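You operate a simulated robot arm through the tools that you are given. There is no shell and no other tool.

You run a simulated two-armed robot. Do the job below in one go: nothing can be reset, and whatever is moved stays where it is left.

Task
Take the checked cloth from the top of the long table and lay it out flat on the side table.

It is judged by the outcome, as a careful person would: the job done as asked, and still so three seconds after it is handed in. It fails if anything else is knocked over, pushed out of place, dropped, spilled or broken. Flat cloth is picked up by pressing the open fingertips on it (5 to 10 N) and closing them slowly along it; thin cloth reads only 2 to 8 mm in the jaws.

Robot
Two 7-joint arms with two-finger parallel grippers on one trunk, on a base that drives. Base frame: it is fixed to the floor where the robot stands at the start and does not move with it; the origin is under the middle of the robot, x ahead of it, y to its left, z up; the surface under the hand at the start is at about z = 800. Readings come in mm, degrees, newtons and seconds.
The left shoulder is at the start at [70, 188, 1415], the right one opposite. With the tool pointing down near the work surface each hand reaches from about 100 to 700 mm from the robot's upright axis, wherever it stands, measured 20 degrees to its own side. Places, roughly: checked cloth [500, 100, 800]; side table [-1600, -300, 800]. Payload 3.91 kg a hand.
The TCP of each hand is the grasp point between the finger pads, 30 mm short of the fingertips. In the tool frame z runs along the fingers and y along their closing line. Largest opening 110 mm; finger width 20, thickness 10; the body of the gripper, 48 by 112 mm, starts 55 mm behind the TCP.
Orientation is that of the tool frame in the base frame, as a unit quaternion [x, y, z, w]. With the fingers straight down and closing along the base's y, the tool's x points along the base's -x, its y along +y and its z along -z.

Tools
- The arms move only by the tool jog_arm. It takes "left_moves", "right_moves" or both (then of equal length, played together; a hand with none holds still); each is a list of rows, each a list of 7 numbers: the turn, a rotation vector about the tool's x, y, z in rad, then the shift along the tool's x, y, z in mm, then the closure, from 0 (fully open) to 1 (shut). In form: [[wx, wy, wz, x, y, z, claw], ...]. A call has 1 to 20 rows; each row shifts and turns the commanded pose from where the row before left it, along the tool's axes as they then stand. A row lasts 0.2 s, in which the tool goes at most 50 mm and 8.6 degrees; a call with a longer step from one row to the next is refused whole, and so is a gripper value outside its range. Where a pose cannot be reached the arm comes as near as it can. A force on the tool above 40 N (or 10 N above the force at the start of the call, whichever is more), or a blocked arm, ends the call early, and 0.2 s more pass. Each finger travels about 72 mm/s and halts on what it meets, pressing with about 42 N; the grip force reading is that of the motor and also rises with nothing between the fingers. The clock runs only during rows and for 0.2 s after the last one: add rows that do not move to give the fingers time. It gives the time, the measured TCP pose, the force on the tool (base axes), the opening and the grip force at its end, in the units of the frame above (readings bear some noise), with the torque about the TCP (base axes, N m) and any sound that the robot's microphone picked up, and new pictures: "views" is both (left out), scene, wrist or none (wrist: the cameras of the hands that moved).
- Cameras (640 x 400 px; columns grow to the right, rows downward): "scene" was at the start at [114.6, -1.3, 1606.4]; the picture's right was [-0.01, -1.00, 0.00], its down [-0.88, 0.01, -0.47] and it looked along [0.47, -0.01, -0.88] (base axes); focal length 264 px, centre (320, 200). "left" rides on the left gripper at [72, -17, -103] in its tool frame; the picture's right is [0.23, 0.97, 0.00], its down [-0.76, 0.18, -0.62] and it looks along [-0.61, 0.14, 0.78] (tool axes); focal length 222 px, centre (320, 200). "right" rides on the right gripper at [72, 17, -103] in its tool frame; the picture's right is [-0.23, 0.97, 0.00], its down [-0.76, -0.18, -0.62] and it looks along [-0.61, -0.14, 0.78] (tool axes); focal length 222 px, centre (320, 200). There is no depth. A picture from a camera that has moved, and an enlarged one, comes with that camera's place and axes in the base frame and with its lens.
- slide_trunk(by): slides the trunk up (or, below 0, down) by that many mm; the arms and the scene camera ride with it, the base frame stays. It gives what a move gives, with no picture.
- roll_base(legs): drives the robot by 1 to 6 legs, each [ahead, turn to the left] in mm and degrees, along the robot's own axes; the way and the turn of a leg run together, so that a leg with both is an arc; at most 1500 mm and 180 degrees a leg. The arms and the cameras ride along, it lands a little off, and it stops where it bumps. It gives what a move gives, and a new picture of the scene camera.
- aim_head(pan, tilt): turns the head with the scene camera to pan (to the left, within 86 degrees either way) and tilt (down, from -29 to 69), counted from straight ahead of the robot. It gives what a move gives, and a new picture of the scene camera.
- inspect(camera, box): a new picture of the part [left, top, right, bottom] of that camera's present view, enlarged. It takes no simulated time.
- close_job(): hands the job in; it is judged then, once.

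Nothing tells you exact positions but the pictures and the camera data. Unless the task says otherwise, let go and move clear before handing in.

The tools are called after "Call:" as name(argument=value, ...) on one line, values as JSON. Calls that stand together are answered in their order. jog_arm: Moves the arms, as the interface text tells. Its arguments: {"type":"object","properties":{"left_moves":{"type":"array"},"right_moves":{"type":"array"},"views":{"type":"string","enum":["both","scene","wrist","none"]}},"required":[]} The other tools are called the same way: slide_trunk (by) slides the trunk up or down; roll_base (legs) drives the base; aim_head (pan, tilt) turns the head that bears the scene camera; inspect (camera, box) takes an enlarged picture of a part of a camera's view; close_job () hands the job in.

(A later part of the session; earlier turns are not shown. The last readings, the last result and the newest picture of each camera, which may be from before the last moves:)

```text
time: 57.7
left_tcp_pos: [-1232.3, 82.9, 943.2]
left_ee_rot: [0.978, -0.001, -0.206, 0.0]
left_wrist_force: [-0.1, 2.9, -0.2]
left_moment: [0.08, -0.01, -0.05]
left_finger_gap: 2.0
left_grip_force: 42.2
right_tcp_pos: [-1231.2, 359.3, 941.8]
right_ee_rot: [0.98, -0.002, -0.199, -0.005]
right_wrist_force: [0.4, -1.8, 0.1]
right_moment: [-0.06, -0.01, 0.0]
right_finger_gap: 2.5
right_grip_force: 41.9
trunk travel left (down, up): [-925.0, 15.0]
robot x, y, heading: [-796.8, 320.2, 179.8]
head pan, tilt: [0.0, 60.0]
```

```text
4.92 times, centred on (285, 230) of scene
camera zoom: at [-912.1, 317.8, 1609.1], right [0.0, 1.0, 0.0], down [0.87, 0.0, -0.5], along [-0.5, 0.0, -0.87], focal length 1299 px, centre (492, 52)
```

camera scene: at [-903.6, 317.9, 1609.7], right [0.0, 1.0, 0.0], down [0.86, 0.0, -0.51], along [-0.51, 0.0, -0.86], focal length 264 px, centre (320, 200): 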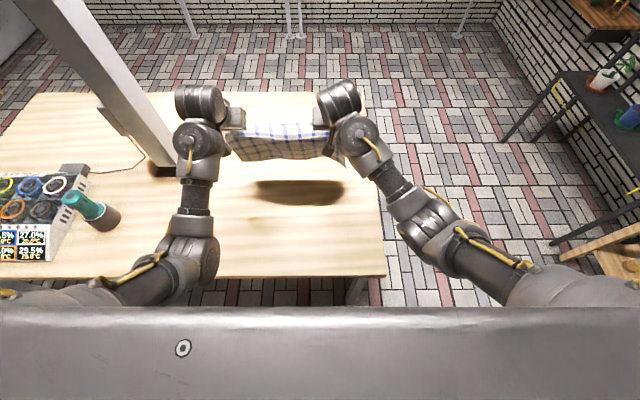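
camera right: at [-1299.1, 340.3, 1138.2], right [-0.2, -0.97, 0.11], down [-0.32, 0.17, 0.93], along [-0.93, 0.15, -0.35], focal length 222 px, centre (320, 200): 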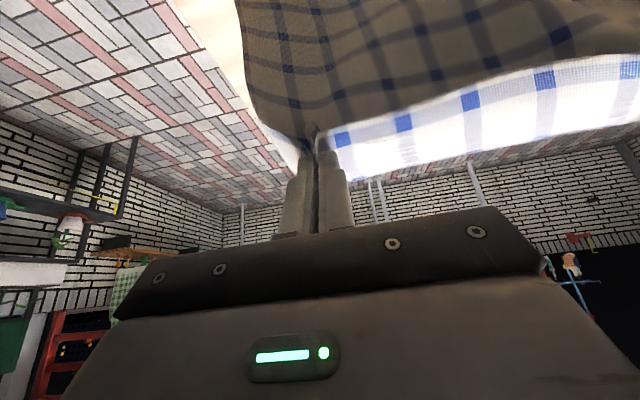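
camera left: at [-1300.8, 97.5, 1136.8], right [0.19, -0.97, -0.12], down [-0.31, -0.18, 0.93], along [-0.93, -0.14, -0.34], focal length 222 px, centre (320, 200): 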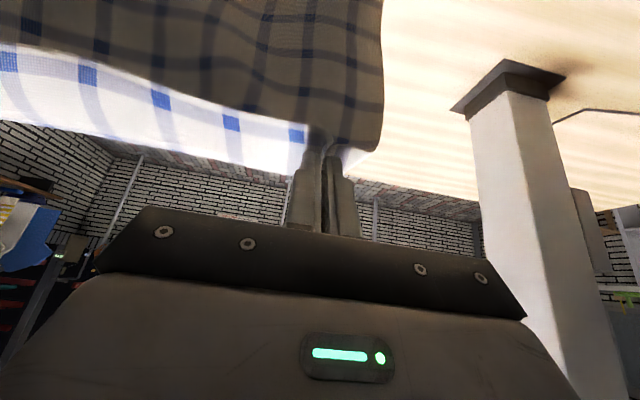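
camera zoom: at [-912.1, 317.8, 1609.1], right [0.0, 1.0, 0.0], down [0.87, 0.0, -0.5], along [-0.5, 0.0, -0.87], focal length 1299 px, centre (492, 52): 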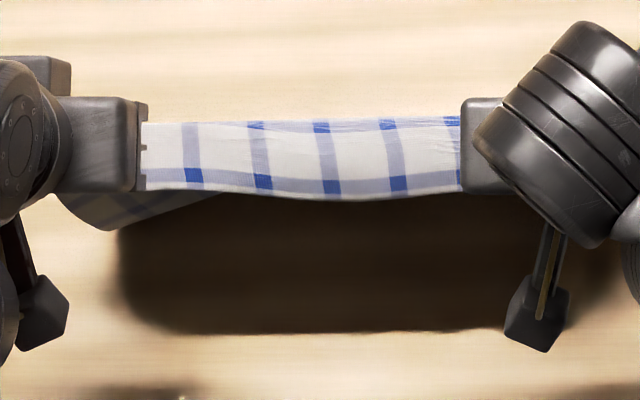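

The near hem is clear and the body of the cloth no longer shows on my side, so it's likely trailing forward now. I'll continue lowering and drawing back a little, then check for the far edge.

Call:
jog_arm(left_moves=[[0, 0.05, 0, 29.6, 0, 24.7, 1], [0, 0.05, 0, 22.4, 0, 30.3, 1], [0, 0, 0, 0, 0, 0, 1]], right_moves=[[0, 0.05, 0, 29.6, 0, 24.7, 1], [0, 0.05, 0, 22.4, 0, 30.3, 1], [0, 0, 0, 0, 0, 0, 1]], views="none")

Call:
inspect(camera="scene", box=[190, 170, 380, 290])

Call:
inspect(camera="left", box=[0, 0, 640, 400])

Call:
inspect(camera="right", box=[0, 0, 640, 400])

```text
time: 58.5
left_tcp_pos: [-1209.5, 82.8, 870.0]
left_ee_rot: [0.988, -0.001, -0.155, -0.001]
left_wrist_force: [-0.1, 1.1, -0.1]
left_moment: [0.1, -0.03, -0.05]
left_finger_gap: 2.3
left_grip_force: 41.6
right_tcp_pos: [-1206.9, 360.4, 872.0]
right_ee_rot: [0.989, -0.001, -0.15, -0.005]
right_wrist_force: [0.3, -2.1, -0.1]
right_moment: [-0.07, -0.02, 0.02]
right_finger_gap: 2.1
right_grip_force: 41.6
trunk travel left (down, up): [-925.0, 15.0]
robot x, y, heading: [-798.7, 320.1, 179.5]
head pan, tilt: [0.0, 60.0]
```

```text
3.33 times, centred on (285, 230) of scene
camera zoom: at [-915.4, 317.9, 1608.7], right [0.0, 1.0, 0.0], down [0.87, 0.0, -0.5], along [-0.5, 0.0, -0.87], focal length 879 px, centre (437, 100)
```

zoom: 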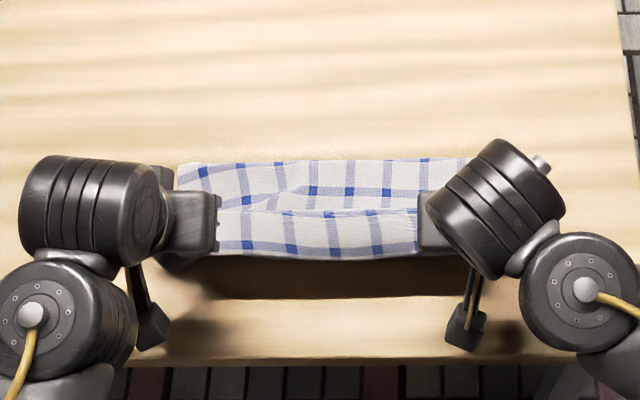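

```text
1.00 times, centred on (320, 200) of left (not enlarged: the box is as wide or as high as the picture)
camera zoom: at [-1109.3, 99.9, 945.4], right [0.21, -0.97, -0.07], down [-0.53, -0.18, 0.83], along [-0.82, -0.14, -0.56], focal length 222 px, centre (320, 200)
```

zoom: 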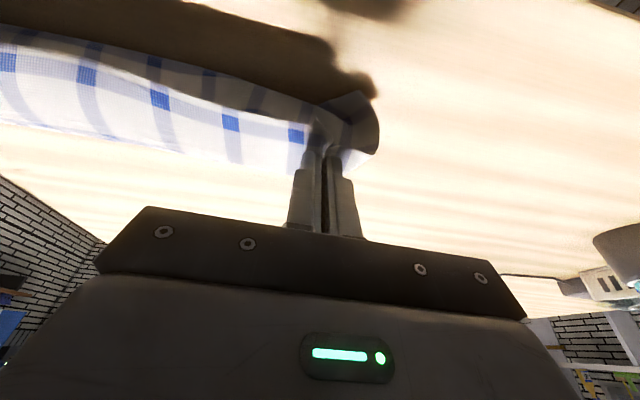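

```text
1.00 times, centred on (320, 200) of right (not enlarged: the box is as wide or as high as the picture)
camera zoom: at [-1106.2, 342.5, 949.1], right [-0.22, -0.97, 0.06], down [-0.54, 0.17, 0.82], along [-0.81, 0.15, -0.57], focal length 222 px, centre (320, 200)
```

zoom: 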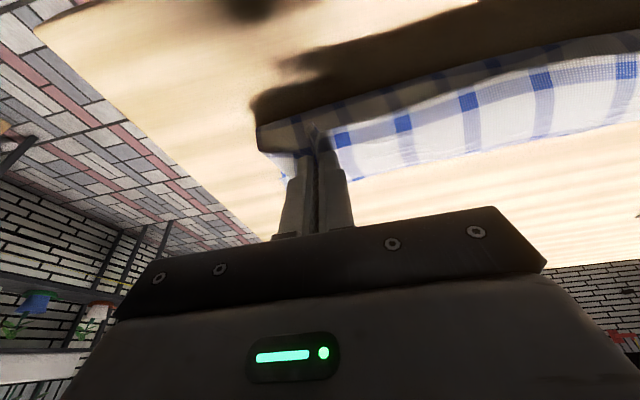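

Now the far edge is trailing forward on the table, top face up, at about x = -1300. The hands are low, so I'll draw the near edge back by rolling the base slowly backward.

Call:
roll_base(legs=[[-70, 0]])

Call:
inspect(camera="scene", box=[190, 170, 380, 290])

Call:
inspect(camera="right", box=[0, 0, 640, 400])

```text
time: 59.5
left_tcp_pos: [-1143.3, 84.9, 869.5]
left_ee_rot: [0.988, -0.001, -0.156, -0.001]
left_wrist_force: [0.8, 2.3, -0.1]
left_moment: [0.09, -0.01, -0.03]
left_finger_gap: 2.1
left_grip_force: 42.0
right_tcp_pos: [-1140.4, 360.7, 871.2]
right_ee_rot: [0.989, -0.003, -0.15, -0.005]
right_wrist_force: [-0.9, -2.4, -0.3]
right_moment: [-0.05, 0.0, 0.02]
right_finger_gap: 2.3
right_grip_force: 41.6
trunk travel left (down, up): [-925.0, 15.0]
robot x, y, heading: [-726.0, 317.3, 179.7]
head pan, tilt: [0.0, 60.0]
camera scene: at [-848.9, 317.7, 1608.6], right [0.0, 1.0, 0.0], down [0.87, 0.0, -0.5], along [-0.5, 0.0, -0.87], focal length 264 px, centre (320, 200)
```

scene: 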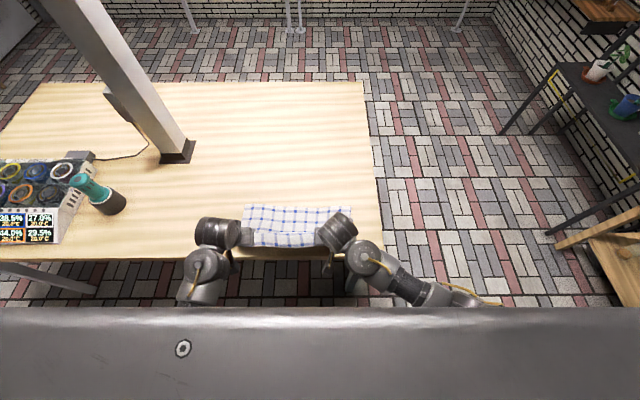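

```text
3.33 times, centred on (285, 230) of scene
camera zoom: at [-848.9, 317.7, 1608.6], right [0.0, 1.0, 0.0], down [0.87, 0.0, -0.5], along [-0.5, 0.0, -0.87], focal length 879 px, centre (437, 100)
```

zoom: 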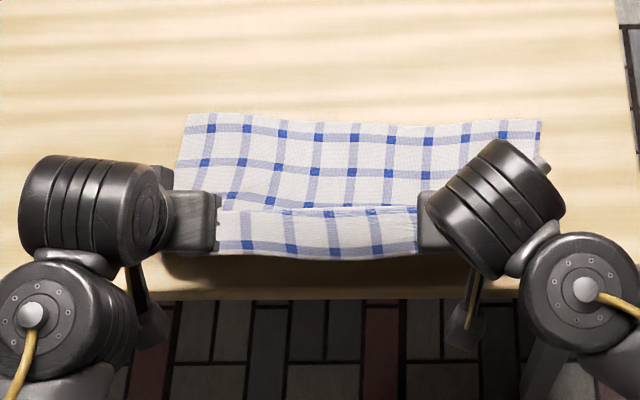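

```text
1.00 times, centred on (320, 200) of right (not enlarged: the box is as wide or as high as the picture)
camera zoom: at [-1039.2, 342.6, 949.1], right [-0.22, -0.97, 0.06], down [-0.54, 0.17, 0.82], along [-0.81, 0.15, -0.57], focal length 222 px, centre (320, 200)
```

zoom: 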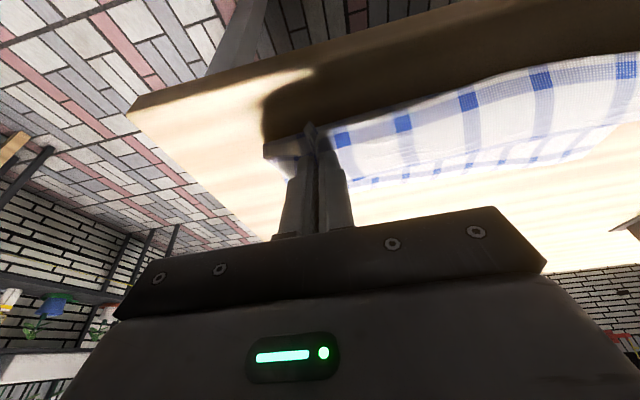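

The far edge stayed put at about x = -1295 while the cloth unrolled flat toward me. I'll keep drawing back until it's fully unrolled; the near hem will overhang the table edge briefly, and then I'll slide the whole cloth forward.

Call:
roll_base(legs=[[-75, 0]])

Call:
inspect(camera="scene", box=[190, 170, 380, 290])

Call:
inspect(camera="left", box=[0, 0, 640, 400])

```text
time: 60.6
left_tcp_pos: [-1070.4, 83.5, 868.5]
left_ee_rot: [0.988, 0.0, -0.155, -0.001]
left_wrist_force: [-0.5, 2.8, 0.3]
left_moment: [0.05, 0.0, -0.07]
left_finger_gap: 2.1
left_grip_force: 41.4
right_tcp_pos: [-1066.7, 360.8, 872.0]
right_ee_rot: [0.989, -0.002, -0.149, -0.004]
right_wrist_force: [0.0, -1.6, 0.5]
right_moment: [-0.04, -0.01, 0.0]
right_finger_gap: 2.1
right_grip_force: 42.0
trunk travel left (down, up): [-925.0, 15.0]
robot x, y, heading: [-655.1, 316.2, 179.7]
head pan, tilt: [0.0, 60.0]
camera scene: at [-776.6, 317.2, 1608.5], right [0.0, 1.0, 0.0], down [0.87, 0.0, -0.5], along [-0.5, 0.0, -0.87], focal length 264 px, centre (320, 200)
```

scene: 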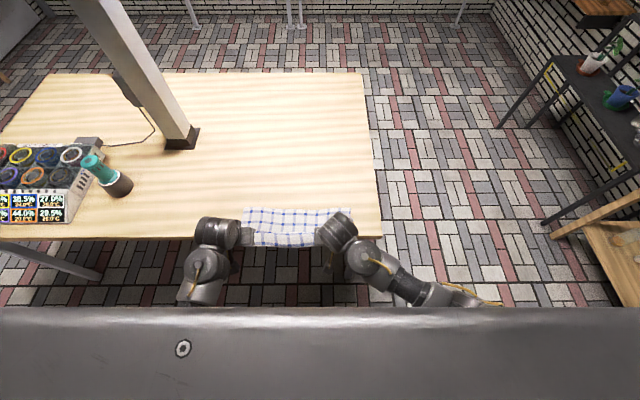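

```text
3.33 times, centred on (285, 230) of scene
camera zoom: at [-776.6, 317.2, 1608.5], right [0.0, 1.0, 0.0], down [0.87, 0.0, -0.5], along [-0.5, 0.0, -0.87], focal length 879 px, centre (437, 100)
```

zoom: 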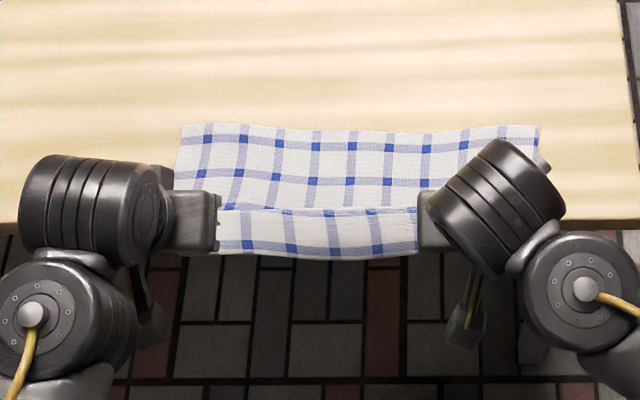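

```text
1.00 times, centred on (320, 200) of left (not enlarged: the box is as wide or as high as the picture)
camera zoom: at [-970.0, 99.4, 945.3], right [0.21, -0.97, -0.07], down [-0.53, -0.18, 0.83], along [-0.82, -0.14, -0.56], focal length 222 px, centre (320, 200)
```

zoom: 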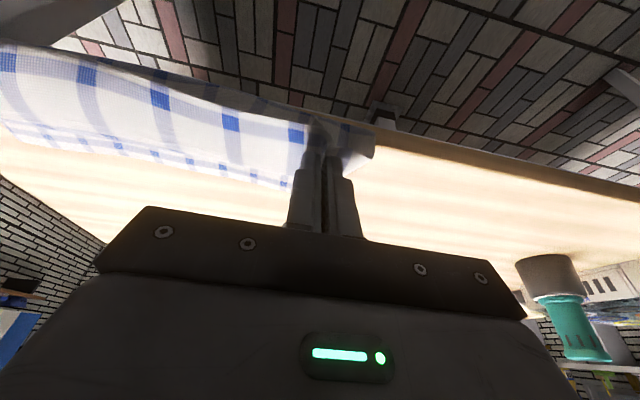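

The lower bend reached the table's edge and the cloth began sliding instead of unrolling, so I need more room. The method works, so I'll lift the cloth again, go back in, and start the lay further forward and lower.

Call:
jog_arm(left_moves=[[0, -0.1, 0, -3.7, 0, -11.4, 1], [0, -0.1, 0, -4.8, 0, -11, 1], [0, -0.1, 0, -5.9, 0, -10.5, 1], [0, -0.1, 0, -6.9, 0, -9.8, 1], [0, -0.1, 0, -7.8, 0, -9.1, 1], [0, 0, 0, -25.4, 0, 3.5, 1], [0, 0, 0, -25.4, 0, 3.5, 1], [0, 0, 0, -25.4, 0, 3.5, 1], [0, 0, 0, -25.4, 0, 3.5, 1], [0, 0, 0, -25.4, 0, 3.5, 1], [0, 0, 0, -25.4, 0, 3.5, 1], [0, 0, 0, -25.4, 0, 3.5, 1], [0, 0, 0, -25.4, 0, 3.5, 1], [0, 0, 0, -25.4, 0, 3.5, 1], [0, 0, 0, -25.4, 0, 3.5, 1], [0, 0, 0, 0, 0, 0, 1]], right_moves=[[0, -0.1, 0, -3.7, 0, -11.4, 1], [0, -0.1, 0, -4.8, 0, -11, 1], [0, -0.1, 0, -5.9, 0, -10.5, 1], [0, -0.1, 0, -6.9, 0, -9.8, 1], [0, -0.1, 0, -7.8, 0, -9.1, 1], [0, 0, 0, -25.4, 0, 3.5, 1], [0, 0, 0, -25.4, 0, 3.5, 1], [0, 0, 0, -25.4, 0, 3.5, 1], [0, 0, 0, -25.4, 0, 3.5, 1], [0, 0, 0, -25.4, 0, 3.5, 1], [0, 0, 0, -25.4, 0, 3.5, 1], [0, 0, 0, -25.4, 0, 3.5, 1], [0, 0, 0, -25.4, 0, 3.5, 1], [0, 0, 0, -25.4, 0, 3.5, 1], [0, 0, 0, -25.4, 0, 3.5, 1], [0, 0, 0, 0, 0, 0, 1]], views="scene")

```text
time: 64.0
left_tcp_pos: [-1267.2, 84.1, 1090.1]
left_ee_rot: [0.918, -0.002, -0.397, -0.002]
left_wrist_force: [0.1, 1.2, 0.3]
left_moment: [0.02, 0.01, -0.02]
left_finger_gap: 2.0
left_grip_force: 42.7
right_tcp_pos: [-1266.1, 360.3, 1089.2]
right_ee_rot: [0.921, -0.001, -0.39, -0.004]
right_wrist_force: [0.9, -1.9, 0.2]
right_moment: [-0.04, 0.0, 0.02]
right_finger_gap: 2.1
right_grip_force: 42.0
trunk travel left (down, up): [-925.0, 15.0]
robot x, y, heading: [-658.1, 321.8, 179.9]
head pan, tilt: [0.0, 60.0]
camera scene: at [-772.4, 317.4, 1608.9], right [0.0, 1.0, 0.0], down [0.87, 0.0, -0.5], along [-0.5, 0.0, -0.87], focal length 264 px, centre (320, 200)
```

scene: 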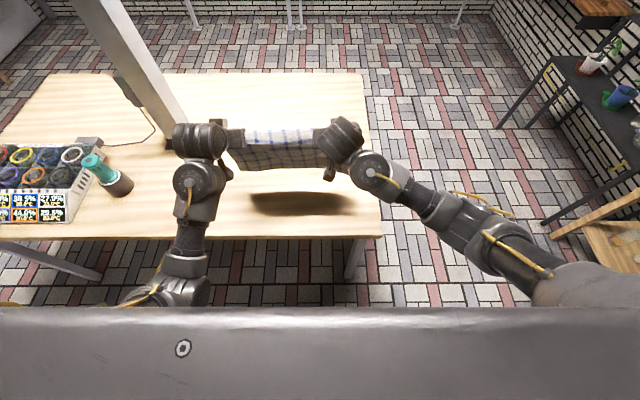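

Now I'll roll forward again and extend the hands to the furthest start position, with the far edge just reaching the table.

Call:
roll_base(legs=[[141, 0]])

Call:
jog_arm(left_moves=[[0, 0.05, 0, -5.2, 0, 17.1, 1], [0, 0.05, 0, -6.1, 0, 16.8, 1], [0, 0.05, 0, -6.9, 0, 16.5, 1], [0, 0.05, 0, -7.7, 0, 16.1, 1], [0, 0.05, 0, -8.5, 0, 15.8, 1], [0, 0, 0, 0, 0, 0, 1], [0, 0, 0, 0, 0, 0, 1], [0, 0, 0, 0, 0, 0, 1], [0, 0, 0, 0, 0, 0, 1]], right_moves=[[0, 0.05, 0, -5.2, 0, 17.1, 1], [0, 0.05, 0, -6.1, 0, 16.8, 1], [0, 0.05, 0, -6.9, 0, 16.5, 1], [0, 0.05, 0, -7.7, 0, 16.1, 1], [0, 0.05, 0, -8.5, 0, 15.8, 1], [0, 0, 0, 0, 0, 0, 1], [0, 0, 0, 0, 0, 0, 1], [0, 0, 0, 0, 0, 0, 1], [0, 0, 0, 0, 0, 0, 1]], views="scene")

Call:
inspect(camera="scene", box=[120, 80, 370, 240])

```text
time: 65.3
left_tcp_pos: [-1405.6, 86.1, 1091.3]
left_ee_rot: [0.918, -0.001, -0.397, -0.001]
left_wrist_force: [0.6, 0.3, -0.6]
left_moment: [0.04, 0.0, -0.02]
left_finger_gap: 2.0
left_grip_force: 42.6
right_tcp_pos: [-1404.5, 362.0, 1090.0]
right_ee_rot: [0.92, -0.002, -0.391, -0.004]
right_wrist_force: [-0.3, -1.8, 2.5]
right_moment: [-0.04, -0.02, -0.01]
right_finger_gap: 2.1
right_grip_force: 42.3
trunk travel left (down, up): [-925.0, 15.0]
robot x, y, heading: [-794.6, 323.3, 180.0]
head pan, tilt: [0.0, 60.0]
camera scene: at [-910.4, 318.0, 1609.1], right [0.0, 1.0, 0.0], down [0.87, 0.0, -0.5], along [-0.5, 0.0, -0.87], focal length 264 px, centre (320, 200)
```

scene: 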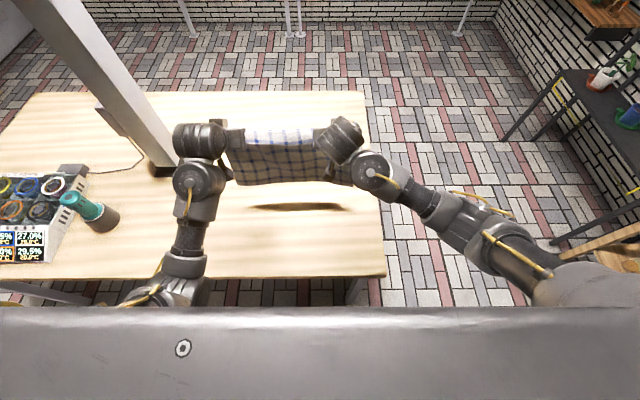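

```text
time: 67.3
left_tcp_pos: [-1486.2, 84.0, 1049.6]
left_ee_rot: [0.96, -0.002, -0.279, -0.001]
left_wrist_force: [0.6, 1.7, -1.0]
left_moment: [0.06, 0.03, -0.09]
left_finger_gap: 1.9
left_grip_force: 42.0
right_tcp_pos: [-1484.9, 360.8, 1048.9]
right_ee_rot: [0.962, -0.002, -0.274, -0.004]
right_wrist_force: [0.7, -1.9, -0.5]
right_moment: [-0.06, -0.02, 0.03]
right_finger_gap: 2.2
right_grip_force: 42.2
trunk travel left (down, up): [-925.0, 15.0]
robot x, y, heading: [-793.1, 317.5, 179.7]
head pan, tilt: [0.0, 60.0]
camera scene: at [-912.7, 318.1, 1608.9], right [0.0, 1.0, 0.0], down [0.87, 0.0, -0.5], along [-0.5, 0.0, -0.87], focal length 264 px, centre (320, 200)
```

scene: 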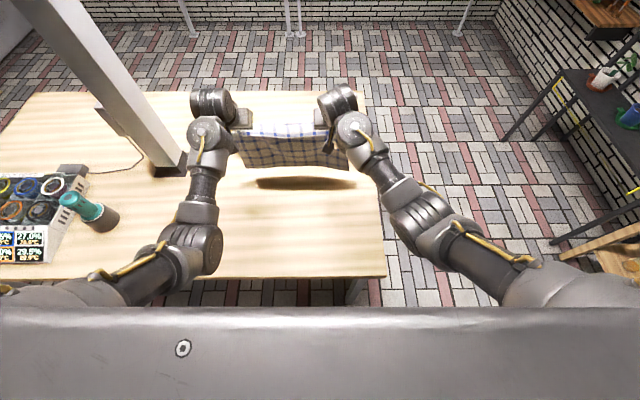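

```text
2.50 times, centred on (245, 160) of scene
camera zoom: at [-912.7, 318.1, 1608.9], right [0.0, 1.0, 0.0], down [0.87, 0.0, -0.5], along [-0.5, 0.0, -0.87], focal length 660 px, centre (508, 300)
```

zoom: 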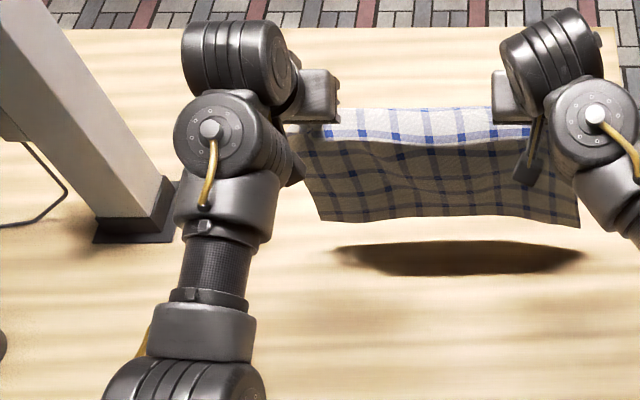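

There's still arm reach left; I'll extend another 30 mm before sweeping.

Call:
jog_arm(left_moves=[[0, 0, 0, -12.7, 0, 8, 1], [0, 0, 0, -12.7, 0, 8, 1], [0, 0, 0, 0, 0, 0, 1], [0, 0, 0, 0, 0, 0, 1], [0, 0, 0, 0, 0, 0, 1]], right_moves=[[0, 0, 0, -12.7, 0, 8, 1], [0, 0, 0, -12.7, 0, 8, 1], [0, 0, 0, 0, 0, 0, 1], [0, 0, 0, 0, 0, 0, 1], [0, 0, 0, 0, 0, 0, 1]], views="scene")

```text
time: 68.5
left_tcp_pos: [-1517.5, 86.9, 1050.8]
left_ee_rot: [0.961, -0.001, -0.278, -0.001]
left_wrist_force: [-0.5, 1.8, -0.5]
left_moment: [0.05, -0.02, -0.02]
left_finger_gap: 2.0
left_grip_force: 41.8
right_tcp_pos: [-1516.5, 361.8, 1047.9]
right_ee_rot: [0.962, -0.001, -0.273, -0.004]
right_wrist_force: [0.5, -0.8, -0.1]
right_moment: [-0.07, -0.04, 0.01]
right_finger_gap: 2.1
right_grip_force: 41.9
trunk travel left (down, up): [-925.0, 15.0]
robot x, y, heading: [-798.3, 319.3, 179.8]
head pan, tilt: [0.0, 60.0]
camera scene: at [-913.6, 317.9, 1608.8], right [0.0, 1.0, 0.0], down [0.87, 0.0, -0.5], along [-0.5, 0.0, -0.87], focal length 264 px, centre (320, 200)
```

scene: 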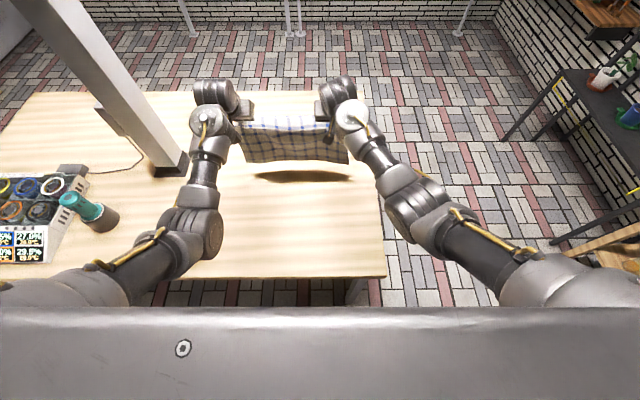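

Hands are now at x ≈ -1517 with the far edge just touching. Now I'll run the sweep, back and down, levelling the hands as they come low.

Call:
jog_arm(left_moves=[[0, 0, 0, 37.1, 0, -16.2, 1], [0, 0, 0, 45.5, 0, -12, 1], [0, 0.06, 0, 46.6, 0, -0.9, 1], [0, 0.08, 0, 43.4, 0, 12.8, 1], [0, 0.08, 0, 37.5, 0, 22.7, 1], [0, 0.08, 0, 29, 0, 27.9, 1], [0, 0.08, 0, 17.4, 0, 26.4, 1], [0, 0, 0, 0, 0, 0, 1]], right_moves=[[0, 0, 0, 37.1, 0, -16.2, 1], [0, 0, 0, 45.5, 0, -12, 1], [0, 0.06, 0, 46.6, 0, -0.9, 1], [0, 0.08, 0, 43.4, 0, 12.8, 1], [0, 0.08, 0, 37.5, 0, 22.7, 1], [0, 0.08, 0, 29, 0, 27.9, 1], [0, 0.08, 0, 17.4, 0, 26.4, 1], [0, 0, 0, 0, 0, 0, 1]], views="none")

Call:
inspect(camera="scene", box=[170, 120, 400, 270])

Call:
inspect(camera="left", box=[0, 0, 640, 400])

Call:
inspect(camera="right", box=[0, 0, 640, 400])

```text
time: 70.3
left_tcp_pos: [-1306.2, 85.0, 873.3]
left_ee_rot: [0.996, -0.002, -0.092, -0.001]
left_wrist_force: [-0.6, 1.7, -0.1]
left_moment: [0.09, 0.02, -0.03]
left_finger_gap: 2.1
left_grip_force: 41.8
right_tcp_pos: [-1306.2, 363.0, 872.3]
right_ee_rot: [0.996, -0.003, -0.086, -0.005]
right_wrist_force: [0.3, -2.7, -0.6]
right_moment: [-0.06, 0.02, -0.02]
right_finger_gap: 2.3
right_grip_force: 42.1
trunk travel left (down, up): [-925.0, 15.0]
robot x, y, heading: [-796.3, 319.3, 179.8]
head pan, tilt: [0.0, 60.0]
```

```text
2.67 times, centred on (285, 195) of scene
camera zoom: at [-912.5, 318.3, 1608.9], right [0.0, 1.0, 0.0], down [0.87, 0.0, -0.5], along [-0.5, 0.0, -0.87], focal length 704 px, centre (413, 213)
```

zoom: 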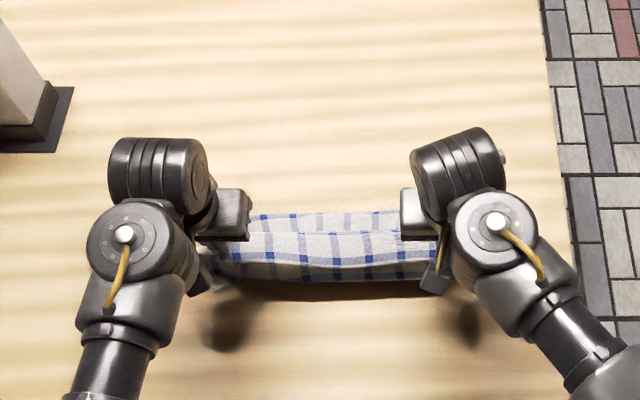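

```text
1.00 times, centred on (320, 200) of left (not enlarged: the box is as wide or as high as the picture)
camera zoom: at [-1216.6, 101.2, 961.4], right [0.22, -0.97, -0.04], down [-0.63, -0.18, 0.75], along [-0.74, -0.14, -0.66], focal length 222 px, centre (320, 200)
```

zoom: 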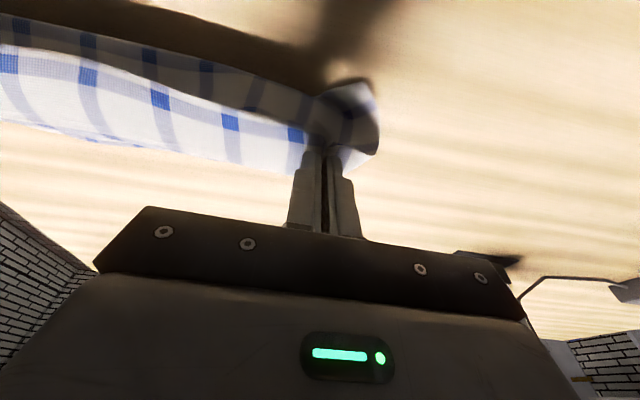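

```text
1.00 times, centred on (320, 200) of right (not enlarged: the box is as wide or as high as the picture)
camera zoom: at [-1215.7, 344.6, 962.0], right [-0.23, -0.97, 0.03], down [-0.64, 0.18, 0.75], along [-0.73, 0.15, -0.67], focal length 222 px, centre (320, 200)
```

zoom: 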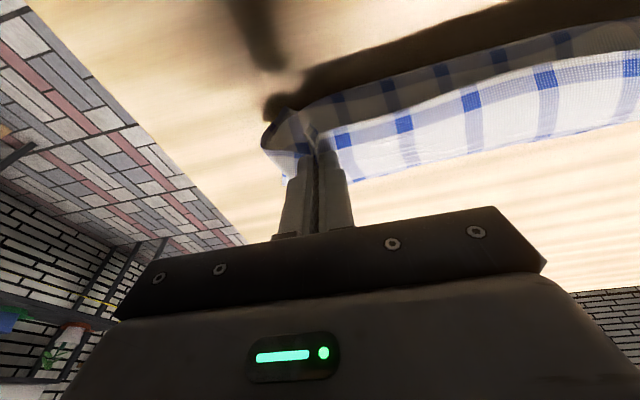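

Excellent: the far edge trails forward at about x = -1375 with plenty of room behind. Now I'll unroll it by rolling the base back.

Call:
roll_base(legs=[[-80, 0]])

Call:
inspect(camera="scene", box=[170, 120, 400, 270])

Call:
inspect(camera="left", box=[0, 0, 400, 200])

```text
time: 71.3
left_tcp_pos: [-1229.7, 84.6, 872.8]
left_ee_rot: [0.996, -0.002, -0.091, 0.0]
left_wrist_force: [0.3, 1.4, 0.2]
left_moment: [0.06, 0.01, -0.01]
left_finger_gap: 2.5
left_grip_force: 41.9
right_tcp_pos: [-1228.4, 361.8, 872.2]
right_ee_rot: [0.996, -0.002, -0.086, -0.003]
right_wrist_force: [-0.1, -2.3, 0.3]
right_moment: [-0.1, 0.02, -0.02]
right_finger_gap: 2.0
right_grip_force: 41.9
trunk travel left (down, up): [-925.0, 15.0]
robot x, y, heading: [-715.5, 316.8, 179.5]
head pan, tilt: [0.0, 60.0]
camera scene: at [-836.4, 317.5, 1608.6], right [0.0, 1.0, 0.0], down [0.87, 0.0, -0.5], along [-0.5, 0.0, -0.87], focal length 264 px, centre (320, 200)
```

scene: 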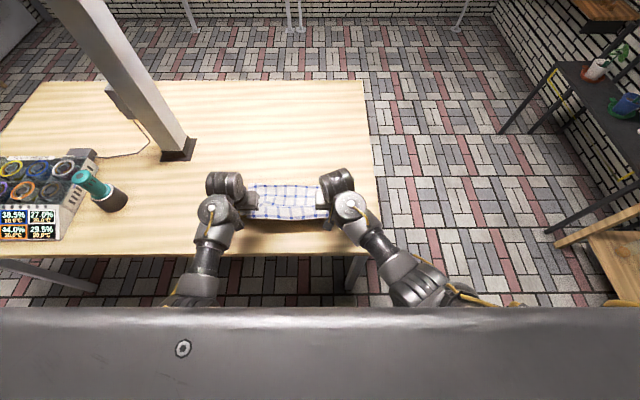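

```text
2.67 times, centred on (285, 195) of scene
camera zoom: at [-836.4, 317.5, 1608.6], right [0.0, 1.0, 0.0], down [0.87, 0.0, -0.5], along [-0.5, 0.0, -0.87], focal length 704 px, centre (413, 213)
```

zoom: 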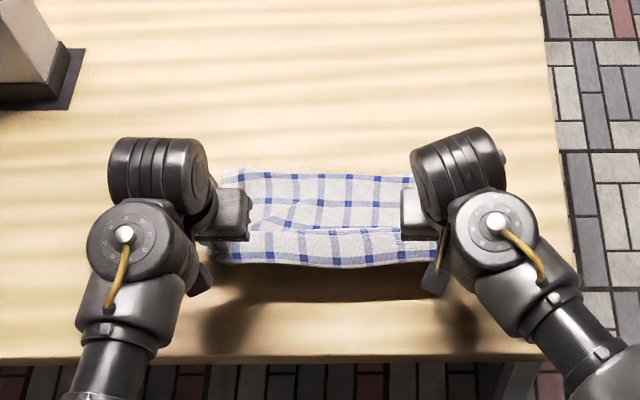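

```text
1.60 times, centred on (200, 100) of left
camera zoom: at [-1139.6, 100.5, 960.8], right [0.22, -0.97, -0.04], down [-0.64, -0.18, 0.75], along [-0.74, -0.14, -0.66], focal length 355 px, centre (512, 360)
```

zoom: 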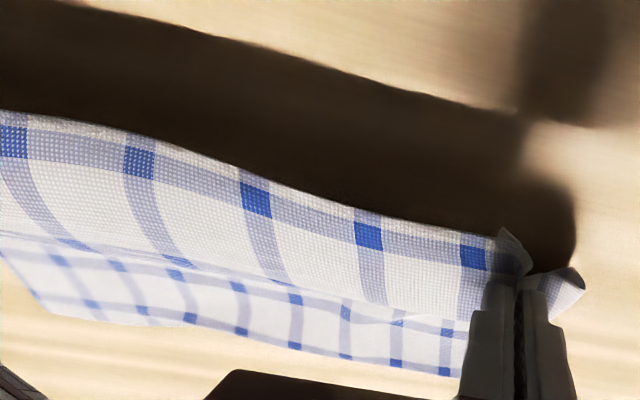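

The far edge stayed at about -1365 and the cloth is unrolling well. I'll continue with the arms, slowly drawing back and lowering.

Call:
jog_arm(left_moves=[[0, 0.02, 0, 12, 0, 0.5, 1], [0, 0.02, 0, 12, 0, 0.7, 1], [0, 0.02, 0, 12, 0, 1, 1], [0, 0.02, 0, 12, 0, 1.3, 1], [0, 0.02, 0, 12, 0, 1.5, 1], [0, 0.02, 0, 12, 0, 2, 1], [0, 0, 0, 0, 0, 0, 1]], right_moves=[[0, 0.02, 0, 12, 0, 0.5, 1], [0, 0.02, 0, 12, 0, 0.7, 1], [0, 0.02, 0, 12, 0, 1, 1], [0, 0.02, 0, 12, 0, 1.3, 1], [0, 0.02, 0, 12, 0, 1.5, 1], [0, 0.02, 0, 12, 0, 2, 1], [0, 0, 0, 0, 0, 0, 1]], views="none")

Call:
inspect(camera="scene", box=[170, 120, 400, 270])

Call:
inspect(camera="left", box=[0, 0, 400, 200])

```text
time: 72.9
left_tcp_pos: [-1158.0, 84.0, 856.5]
left_ee_rot: [0.999, -0.001, -0.033, -0.001]
left_wrist_force: [-0.3, 2.5, -0.9]
left_moment: [0.05, -0.02, -0.04]
left_finger_gap: 2.0
left_grip_force: 41.7
right_tcp_pos: [-1157.5, 360.7, 857.3]
right_ee_rot: [1.0, -0.004, -0.026, -0.004]
right_wrist_force: [-0.1, -2.5, -0.5]
right_moment: [-0.06, 0.0, 0.01]
right_finger_gap: 2.0
right_grip_force: 42.1
trunk travel left (down, up): [-925.0, 15.0]
robot x, y, heading: [-718.7, 320.6, 179.7]
head pan, tilt: [0.0, 60.0]
```

```text
2.67 times, centred on (285, 195) of scene
camera zoom: at [-835.3, 317.5, 1608.7], right [0.0, 1.0, 0.0], down [0.87, 0.0, -0.5], along [-0.5, 0.0, -0.87], focal length 704 px, centre (413, 213)
```

zoom: 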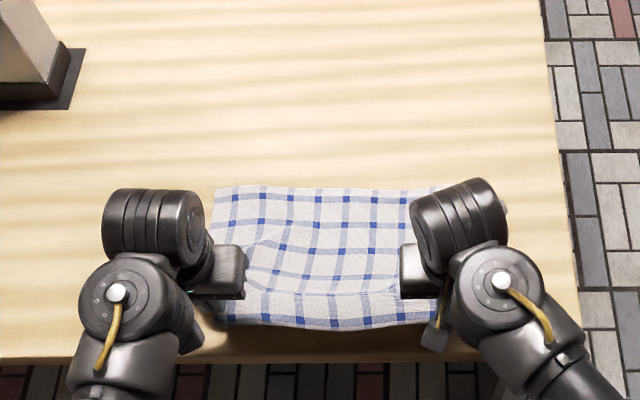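

```text
1.60 times, centred on (200, 100) of left
camera zoom: at [-1080.2, 99.8, 953.9], right [0.22, -0.97, -0.02], down [-0.72, -0.18, 0.67], along [-0.66, -0.14, -0.74], focal length 355 px, centre (512, 360)
```

zoom: 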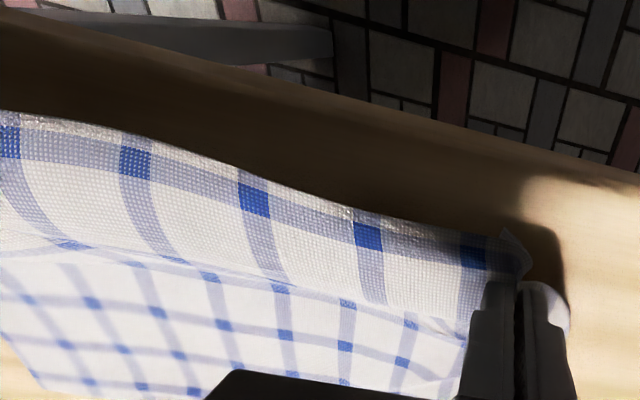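

Nearly flat now — only a small ridge remains behind the hands, with the far edge at about -1340. I'll draw back another 40 mm while lowering.

Call:
jog_arm(left_moves=[[0, 0.01, 0, 8, 0, 1.5, 1], [0, 0.01, 0, 8, 0, 2, 1], [0, 0.01, 0, 8, 0, 2, 1], [0, 0.01, 0, 8, 0, 2.5, 1], [0, 0.01, 0, 6, 0, 2.5, 1], [0, 0, 0, 0, 0, 0, 1]], right_moves=[[0, 0.01, 0, 8, 0, 1.5, 1], [0, 0.01, 0, 8, 0, 2, 1], [0, 0.01, 0, 8, 0, 2, 1], [0, 0.01, 0, 8, 0, 2.5, 1], [0, 0.01, 0, 6, 0, 2.5, 1], [0, 0, 0, 0, 0, 0, 1]], views="none")

Call:
inspect(camera="scene", box=[170, 120, 400, 270])

Call:
inspect(camera="left", box=[0, 0, 400, 200])

```text
time: 74.3
left_tcp_pos: [-1120.2, 83.3, 845.0]
left_ee_rot: [1.0, -0.002, -0.008, 0.0]
left_wrist_force: [-1.4, 3.2, 0.3]
left_moment: [0.09, 0.01, 0.0]
left_finger_gap: 1.9
left_grip_force: 41.5
right_tcp_pos: [-1119.5, 361.7, 845.3]
right_ee_rot: [1.0, -0.002, -0.001, -0.003]
right_wrist_force: [0.3, -2.3, -0.4]
right_moment: [-0.08, 0.01, -0.03]
right_finger_gap: 2.4
right_grip_force: 41.7
trunk travel left (down, up): [-925.0, 15.0]
robot x, y, heading: [-716.1, 320.6, 179.4]
head pan, tilt: [0.0, 60.0]
```

```text
2.67 times, centred on (285, 195) of scene
camera zoom: at [-834.5, 317.6, 1608.8], right [0.0, 1.0, 0.0], down [0.87, 0.0, -0.5], along [-0.5, 0.0, -0.87], focal length 704 px, centre (413, 213)
```

zoom: 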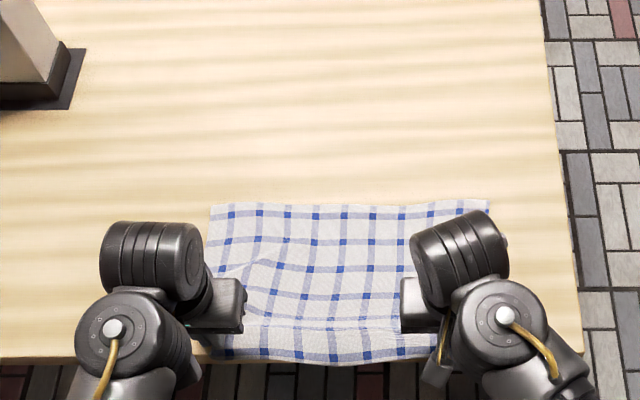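

```text
1.60 times, centred on (200, 100) of left
camera zoom: at [-1047.2, 99.9, 946.7], right [0.22, -0.97, -0.01], down [-0.75, -0.18, 0.63], along [-0.62, -0.14, -0.77], focal length 355 px, centre (512, 360)
```

zoom: 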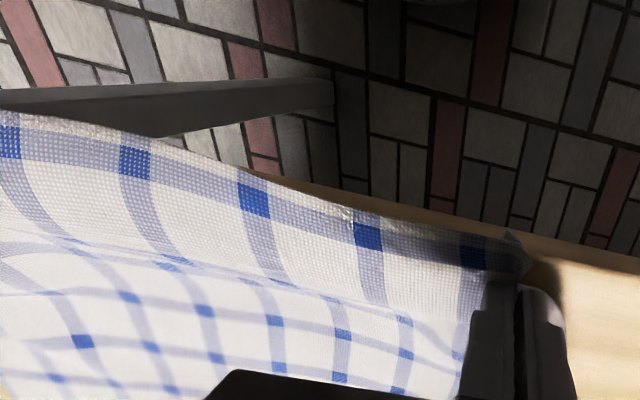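

The cloth is almost completely flat: only about 40 mm of slack in a low ridge, with the near hem right at the table's edge. I'll set the hem down and release, and then slide the cloth forward by pressing near its far edge.

Call:
jog_arm(left_moves=[[0, 0, 0, 0, 0, 3, 1], [0, 0, 0, 0, 0, 3, 1], [0, 0, 0, 0, 0, 2, 1], [0, 0, 0, 0, 0, 0, 1], [0, 0, 0, 0, 0, 0, 0.95], [0, 0, 0, 0, 0, 0, 0.9], [0, 0, 0, 0, 0, 0, 0.85], [0, 0, 0, 0, 0, 0, 0.8], [0, 0, 0, 0, 0, 0, 0.75], [0, 0, 0, 0, 0, 0, 0.7], [0, 0, 0, 0, 0, 0, 0.65], [0, 0, 0, 0, 0, 0, 0.65]], right_moves=[[0, 0, 0, 0, 0, 3, 1], [0, 0, 0, 0, 0, 3, 1], [0, 0, 0, 0, 0, 2, 1], [0, 0, 0, 0, 0, 0, 1], [0, 0, 0, 0, 0, 0, 0.95], [0, 0, 0, 0, 0, 0, 0.9], [0, 0, 0, 0, 0, 0, 0.85], [0, 0, 0, 0, 0, 0, 0.8], [0, 0, 0, 0, 0, 0, 0.75], [0, 0, 0, 0, 0, 0, 0.7], [0, 0, 0, 0, 0, 0, 0.65], [0, 0, 0, 0, 0, 0, 0.65]], views="both")

Call:
inspect(camera="scene", box=[170, 120, 400, 270])

```text
time: 76.9
left_tcp_pos: [-1121.1, 84.8, 836.4]
left_ee_rot: [1.0, -0.001, -0.008, -0.001]
left_wrist_force: [-0.1, 0.2, -0.1]
left_moment: [0.0, -0.03, -0.04]
left_finger_gap: 38.6
left_grip_force: 0.1
right_tcp_pos: [-1119.2, 361.4, 837.9]
right_ee_rot: [1.0, -0.003, -0.003, -0.003]
right_wrist_force: [-0.2, -0.1, -0.1]
right_moment: [0.04, 0.01, -0.01]
right_finger_gap: 38.6
right_grip_force: 0.1
trunk travel left (down, up): [-925.0, 15.0]
robot x, y, heading: [-719.5, 317.2, 179.6]
head pan, tilt: [0.0, 60.0]
camera scene: at [-834.3, 317.6, 1608.8], right [0.0, 1.0, 0.0], down [0.87, 0.0, -0.5], along [-0.5, 0.0, -0.87], focal length 264 px, centre (320, 200)
camera right: at [-1045.8, 343.9, 940.7], right [-0.23, -0.97, -0.01], down [-0.76, 0.18, 0.63], along [-0.61, 0.15, -0.78], focal length 222 px, centre (320, 200)
camera left: at [-1047.0, 100.4, 938.9], right [0.22, -0.97, -0.01], down [-0.75, -0.18, 0.63], along [-0.62, -0.14, -0.77], focal length 222 px, centre (320, 200)
```

scene: 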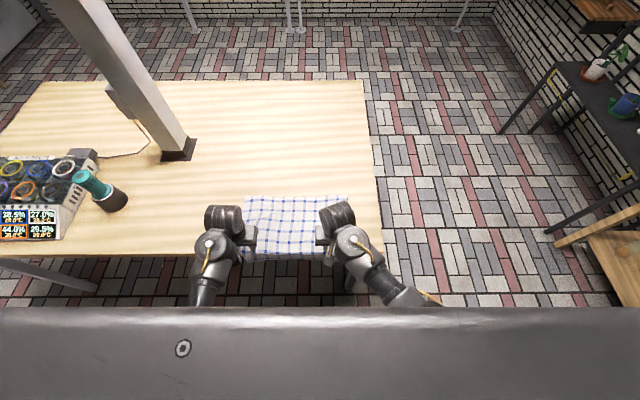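
right: 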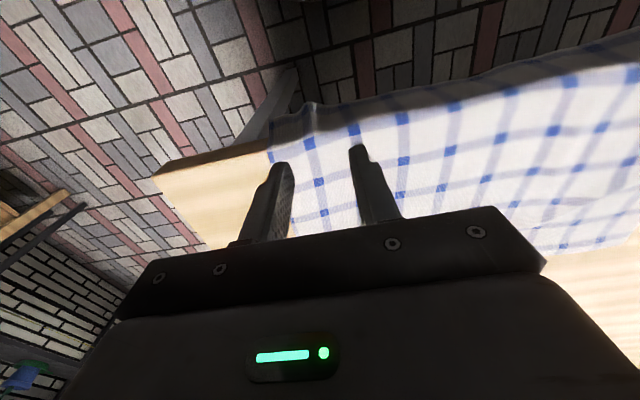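
left: 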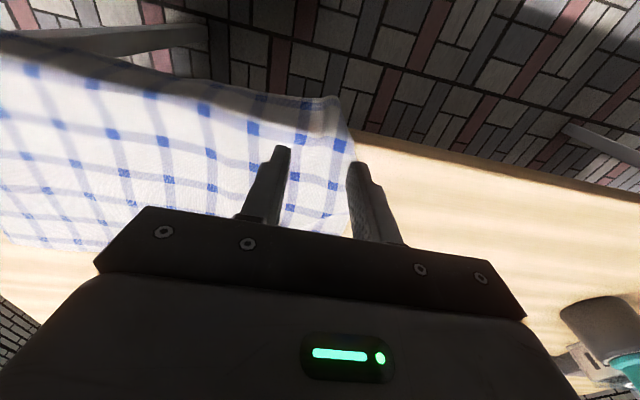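

```text
2.67 times, centred on (285, 195) of scene
camera zoom: at [-834.3, 317.6, 1608.8], right [0.0, 1.0, 0.0], down [0.87, 0.0, -0.5], along [-0.5, 0.0, -0.87], focal length 704 px, centre (413, 213)
```

zoom: 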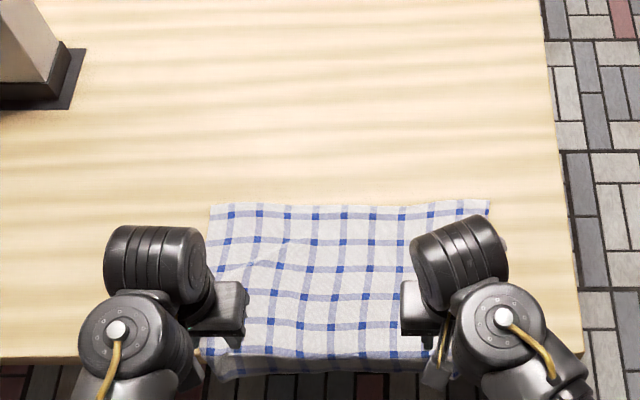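

Released: the cloth lies flat, with only its near hem drooping about 25 mm over the table edge. I'll lift the fingers slightly, move forward above the cloth to near its far edge, and then press and slide it further onto the table.

Call:
jog_arm(left_moves=[[0, 0, 0, 0, 0, -6, 0.65], [0, 0, 0, -4, 0, -8, 0.65], [0, 0, 0, -20, -5.7, -1, 0.65], [0, 0, 0, -20, -5.7, 0, 0.65], [0, 0, 0, -20, -5.7, 0, 0.65], [0, 0, 0, -20, -5.7, 0, 0.65], [0, 0, 0, -20, -5.7, 0, 0.65], [0, 0, 0, -20, -5.7, 0, 0.65], [0, 0, 0, -20, -5.7, 0, 0.65], [0, 0, 0, -16, -5.7, 0, 0.65], [0, 0, 0, 0, 0, 0, 0.65]], right_moves=[[0, 0, 0, 0, 0, -6, 0.65], [0, 0, 0, -4, 0, -8, 0.65], [0, 0, 0, -20, 2.6, -1, 0.65], [0, 0, 0, -20, 2.6, 0, 0.65], [0, 0, 0, -20, 2.6, 0, 0.65], [0, 0, 0, -20, 2.6, 0, 0.65], [0, 0, 0, -20, 2.6, 0, 0.65], [0, 0, 0, -20, 2.6, 0, 0.65], [0, 0, 0, -20, 2.6, 0, 0.65], [0, 0, 0, -16, 2.6, 0, 0.65], [0, 0, 0, 0, 0, 0, 0.65]], views="both")

```text
time: 79.3
left_tcp_pos: [-1282.2, 130.9, 853.2]
left_ee_rot: [1.0, -0.001, -0.008, 0.0]
left_wrist_force: [0.6, 0.0, 1.1]
left_moment: [-0.01, 0.0, 0.02]
left_finger_gap: 38.5
left_grip_force: 0.1
right_tcp_pos: [-1281.9, 352.5, 851.5]
right_ee_rot: [1.0, -0.007, -0.003, -0.01]
right_wrist_force: [-0.4, -0.8, 0.5]
right_moment: [-0.01, -0.01, -0.01]
right_finger_gap: 38.6
right_grip_force: 0.0
trunk travel left (down, up): [-925.0, 15.0]
robot x, y, heading: [-716.2, 315.4, 180.1]
head pan, tilt: [0.0, 60.0]
camera scene: at [-833.3, 317.3, 1608.9], right [0.0, 1.0, 0.0], down [0.87, 0.0, -0.5], along [-0.5, 0.0, -0.87], focal length 264 px, centre (320, 200)
camera right: at [-1208.6, 332.6, 954.0], right [-0.24, -0.97, -0.02], down [-0.76, 0.18, 0.63], along [-0.61, 0.16, -0.78], focal length 222 px, centre (320, 200)
camera left: at [-1207.5, 147.4, 955.3], right [0.22, -0.97, -0.01], down [-0.75, -0.18, 0.63], along [-0.62, -0.14, -0.77], focal length 222 px, centre (320, 200)
```

scene: 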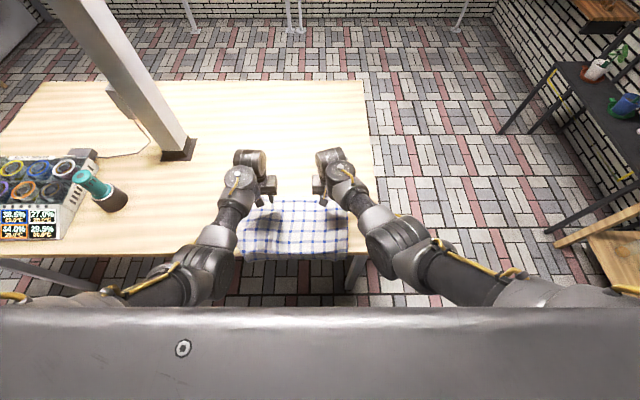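
right: 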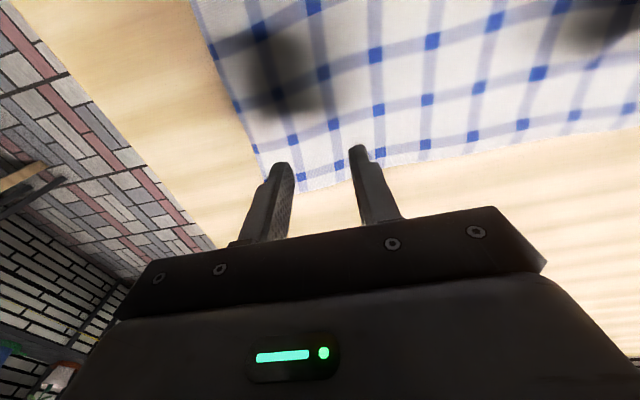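
left: 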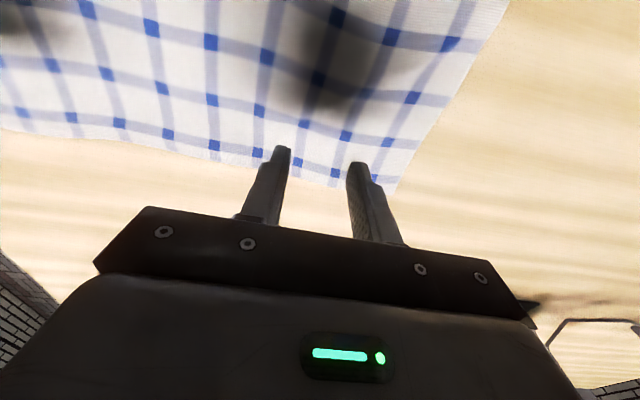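

Both fingertips are about 30 mm inside the far edge. I'll lower them to a light press.

Call:
jog_arm(left_moves=[[0, 0, 0, 0, 0, 9, 0.65], [0, 0, 0, 0, 0, 7, 0.65], [0, 0, 0, 0, 0, 2, 0.65], [0, 0, 0, 0, 0, 1.5, 0.65], [0, 0, 0, 0, 0, 0, 0.65]], right_moves=[[0, 0, 0, 0, 0, 9, 0.65], [0, 0, 0, 0, 0, 6, 0.65], [0, 0, 0, 0, 0, 2, 0.65], [0, 0, 0, 0, 0, 1.5, 0.65], [0, 0, 0, 0, 0, 0, 0.65]], views="none")

```text
time: 80.5
left_tcp_pos: [-1280.3, 132.3, 833.4]
left_ee_rot: [1.0, -0.003, -0.009, -0.001]
left_wrist_force: [0.6, 0.5, -0.5]
left_moment: [-0.03, -0.02, 0.01]
left_finger_gap: 38.7
left_grip_force: 0.1
right_tcp_pos: [-1281.3, 354.8, 832.3]
right_ee_rot: [1.0, -0.009, -0.002, -0.01]
right_wrist_force: [-0.2, -0.1, 0.0]
right_moment: [0.02, -0.01, 0.0]
right_finger_gap: 38.5
right_grip_force: 0.1
trunk travel left (down, up): [-925.0, 15.0]
robot x, y, heading: [-715.2, 318.0, 179.6]
head pan, tilt: [0.0, 60.0]
```

Call:
jog_arm(left_moves=[[0, 0, 0, 0, 0, 1, 0.65], [0, 0, 0, 0, 0, 0.7, 0.65], [0, 0, 0, 0, 0, 0, 0.65], [0, 0, 0, 0, 0, 0, 0.65]], right_moves=[[0, 0, 0, 0, 0, 1, 0.65], [0, 0, 0, 0, 0, 0.5, 0.65], [0, 0, 0, 0, 0, 0, 0.65], [0, 0, 0, 0, 0, 0, 0.65]], views="none")

```text
time: 81.5
left_tcp_pos: [-1280.9, 131.3, 831.2]
left_ee_rot: [1.0, -0.002, -0.008, -0.001]
left_wrist_force: [0.6, 0.4, -0.4]
left_moment: [0.0, 0.03, 0.02]
left_finger_gap: 38.7
left_grip_force: 0.0
right_tcp_pos: [-1282.4, 356.3, 831.8]
right_ee_rot: [1.0, -0.008, -0.002, -0.012]
right_wrist_force: [0.8, 1.2, 0.0]
right_moment: [0.0, -0.01, 0.0]
right_finger_gap: 38.8
right_grip_force: 0.1
trunk travel left (down, up): [-925.0, 15.0]
robot x, y, heading: [-719.1, 317.2, 179.8]
head pan, tilt: [0.0, 60.0]
```

Call:
jog_arm(left_moves=[[0, 0, 0, 0, 0, 0.8, 0.65], [0, 0, 0, 0, 0, 0.5, 0.65], [0, 0, 0, 0, 0, 0, 0.65], [0, 0, 0, 0, 0, 0, 0.65]], right_moves=[[0, 0, 0, 0, 0, 0.8, 0.65], [0, 0, 0, 0, 0, 0.5, 0.65], [0, 0, 0, 0, 0, 0, 0.65], [0, 0, 0, 0, 0, 0, 0.65]], views="none")

```text
time: 82.5
left_tcp_pos: [-1279.6, 130.7, 831.6]
left_ee_rot: [1.0, -0.002, -0.009, -0.001]
left_wrist_force: [0.2, 0.0, 0.4]
left_moment: [0.01, 0.03, -0.01]
left_finger_gap: 38.7
left_grip_force: 0.0
right_tcp_pos: [-1280.8, 358.3, 826.2]
right_ee_rot: [1.0, -0.009, -0.002, -0.012]
right_wrist_force: [0.3, -0.5, 0.5]
right_moment: [0.01, 0.0, 0.02]
right_finger_gap: 38.3
right_grip_force: 0.1
trunk travel left (down, up): [-925.0, 15.0]
robot x, y, heading: [-718.1, 319.1, 179.7]
head pan, tilt: [0.0, 60.0]
```

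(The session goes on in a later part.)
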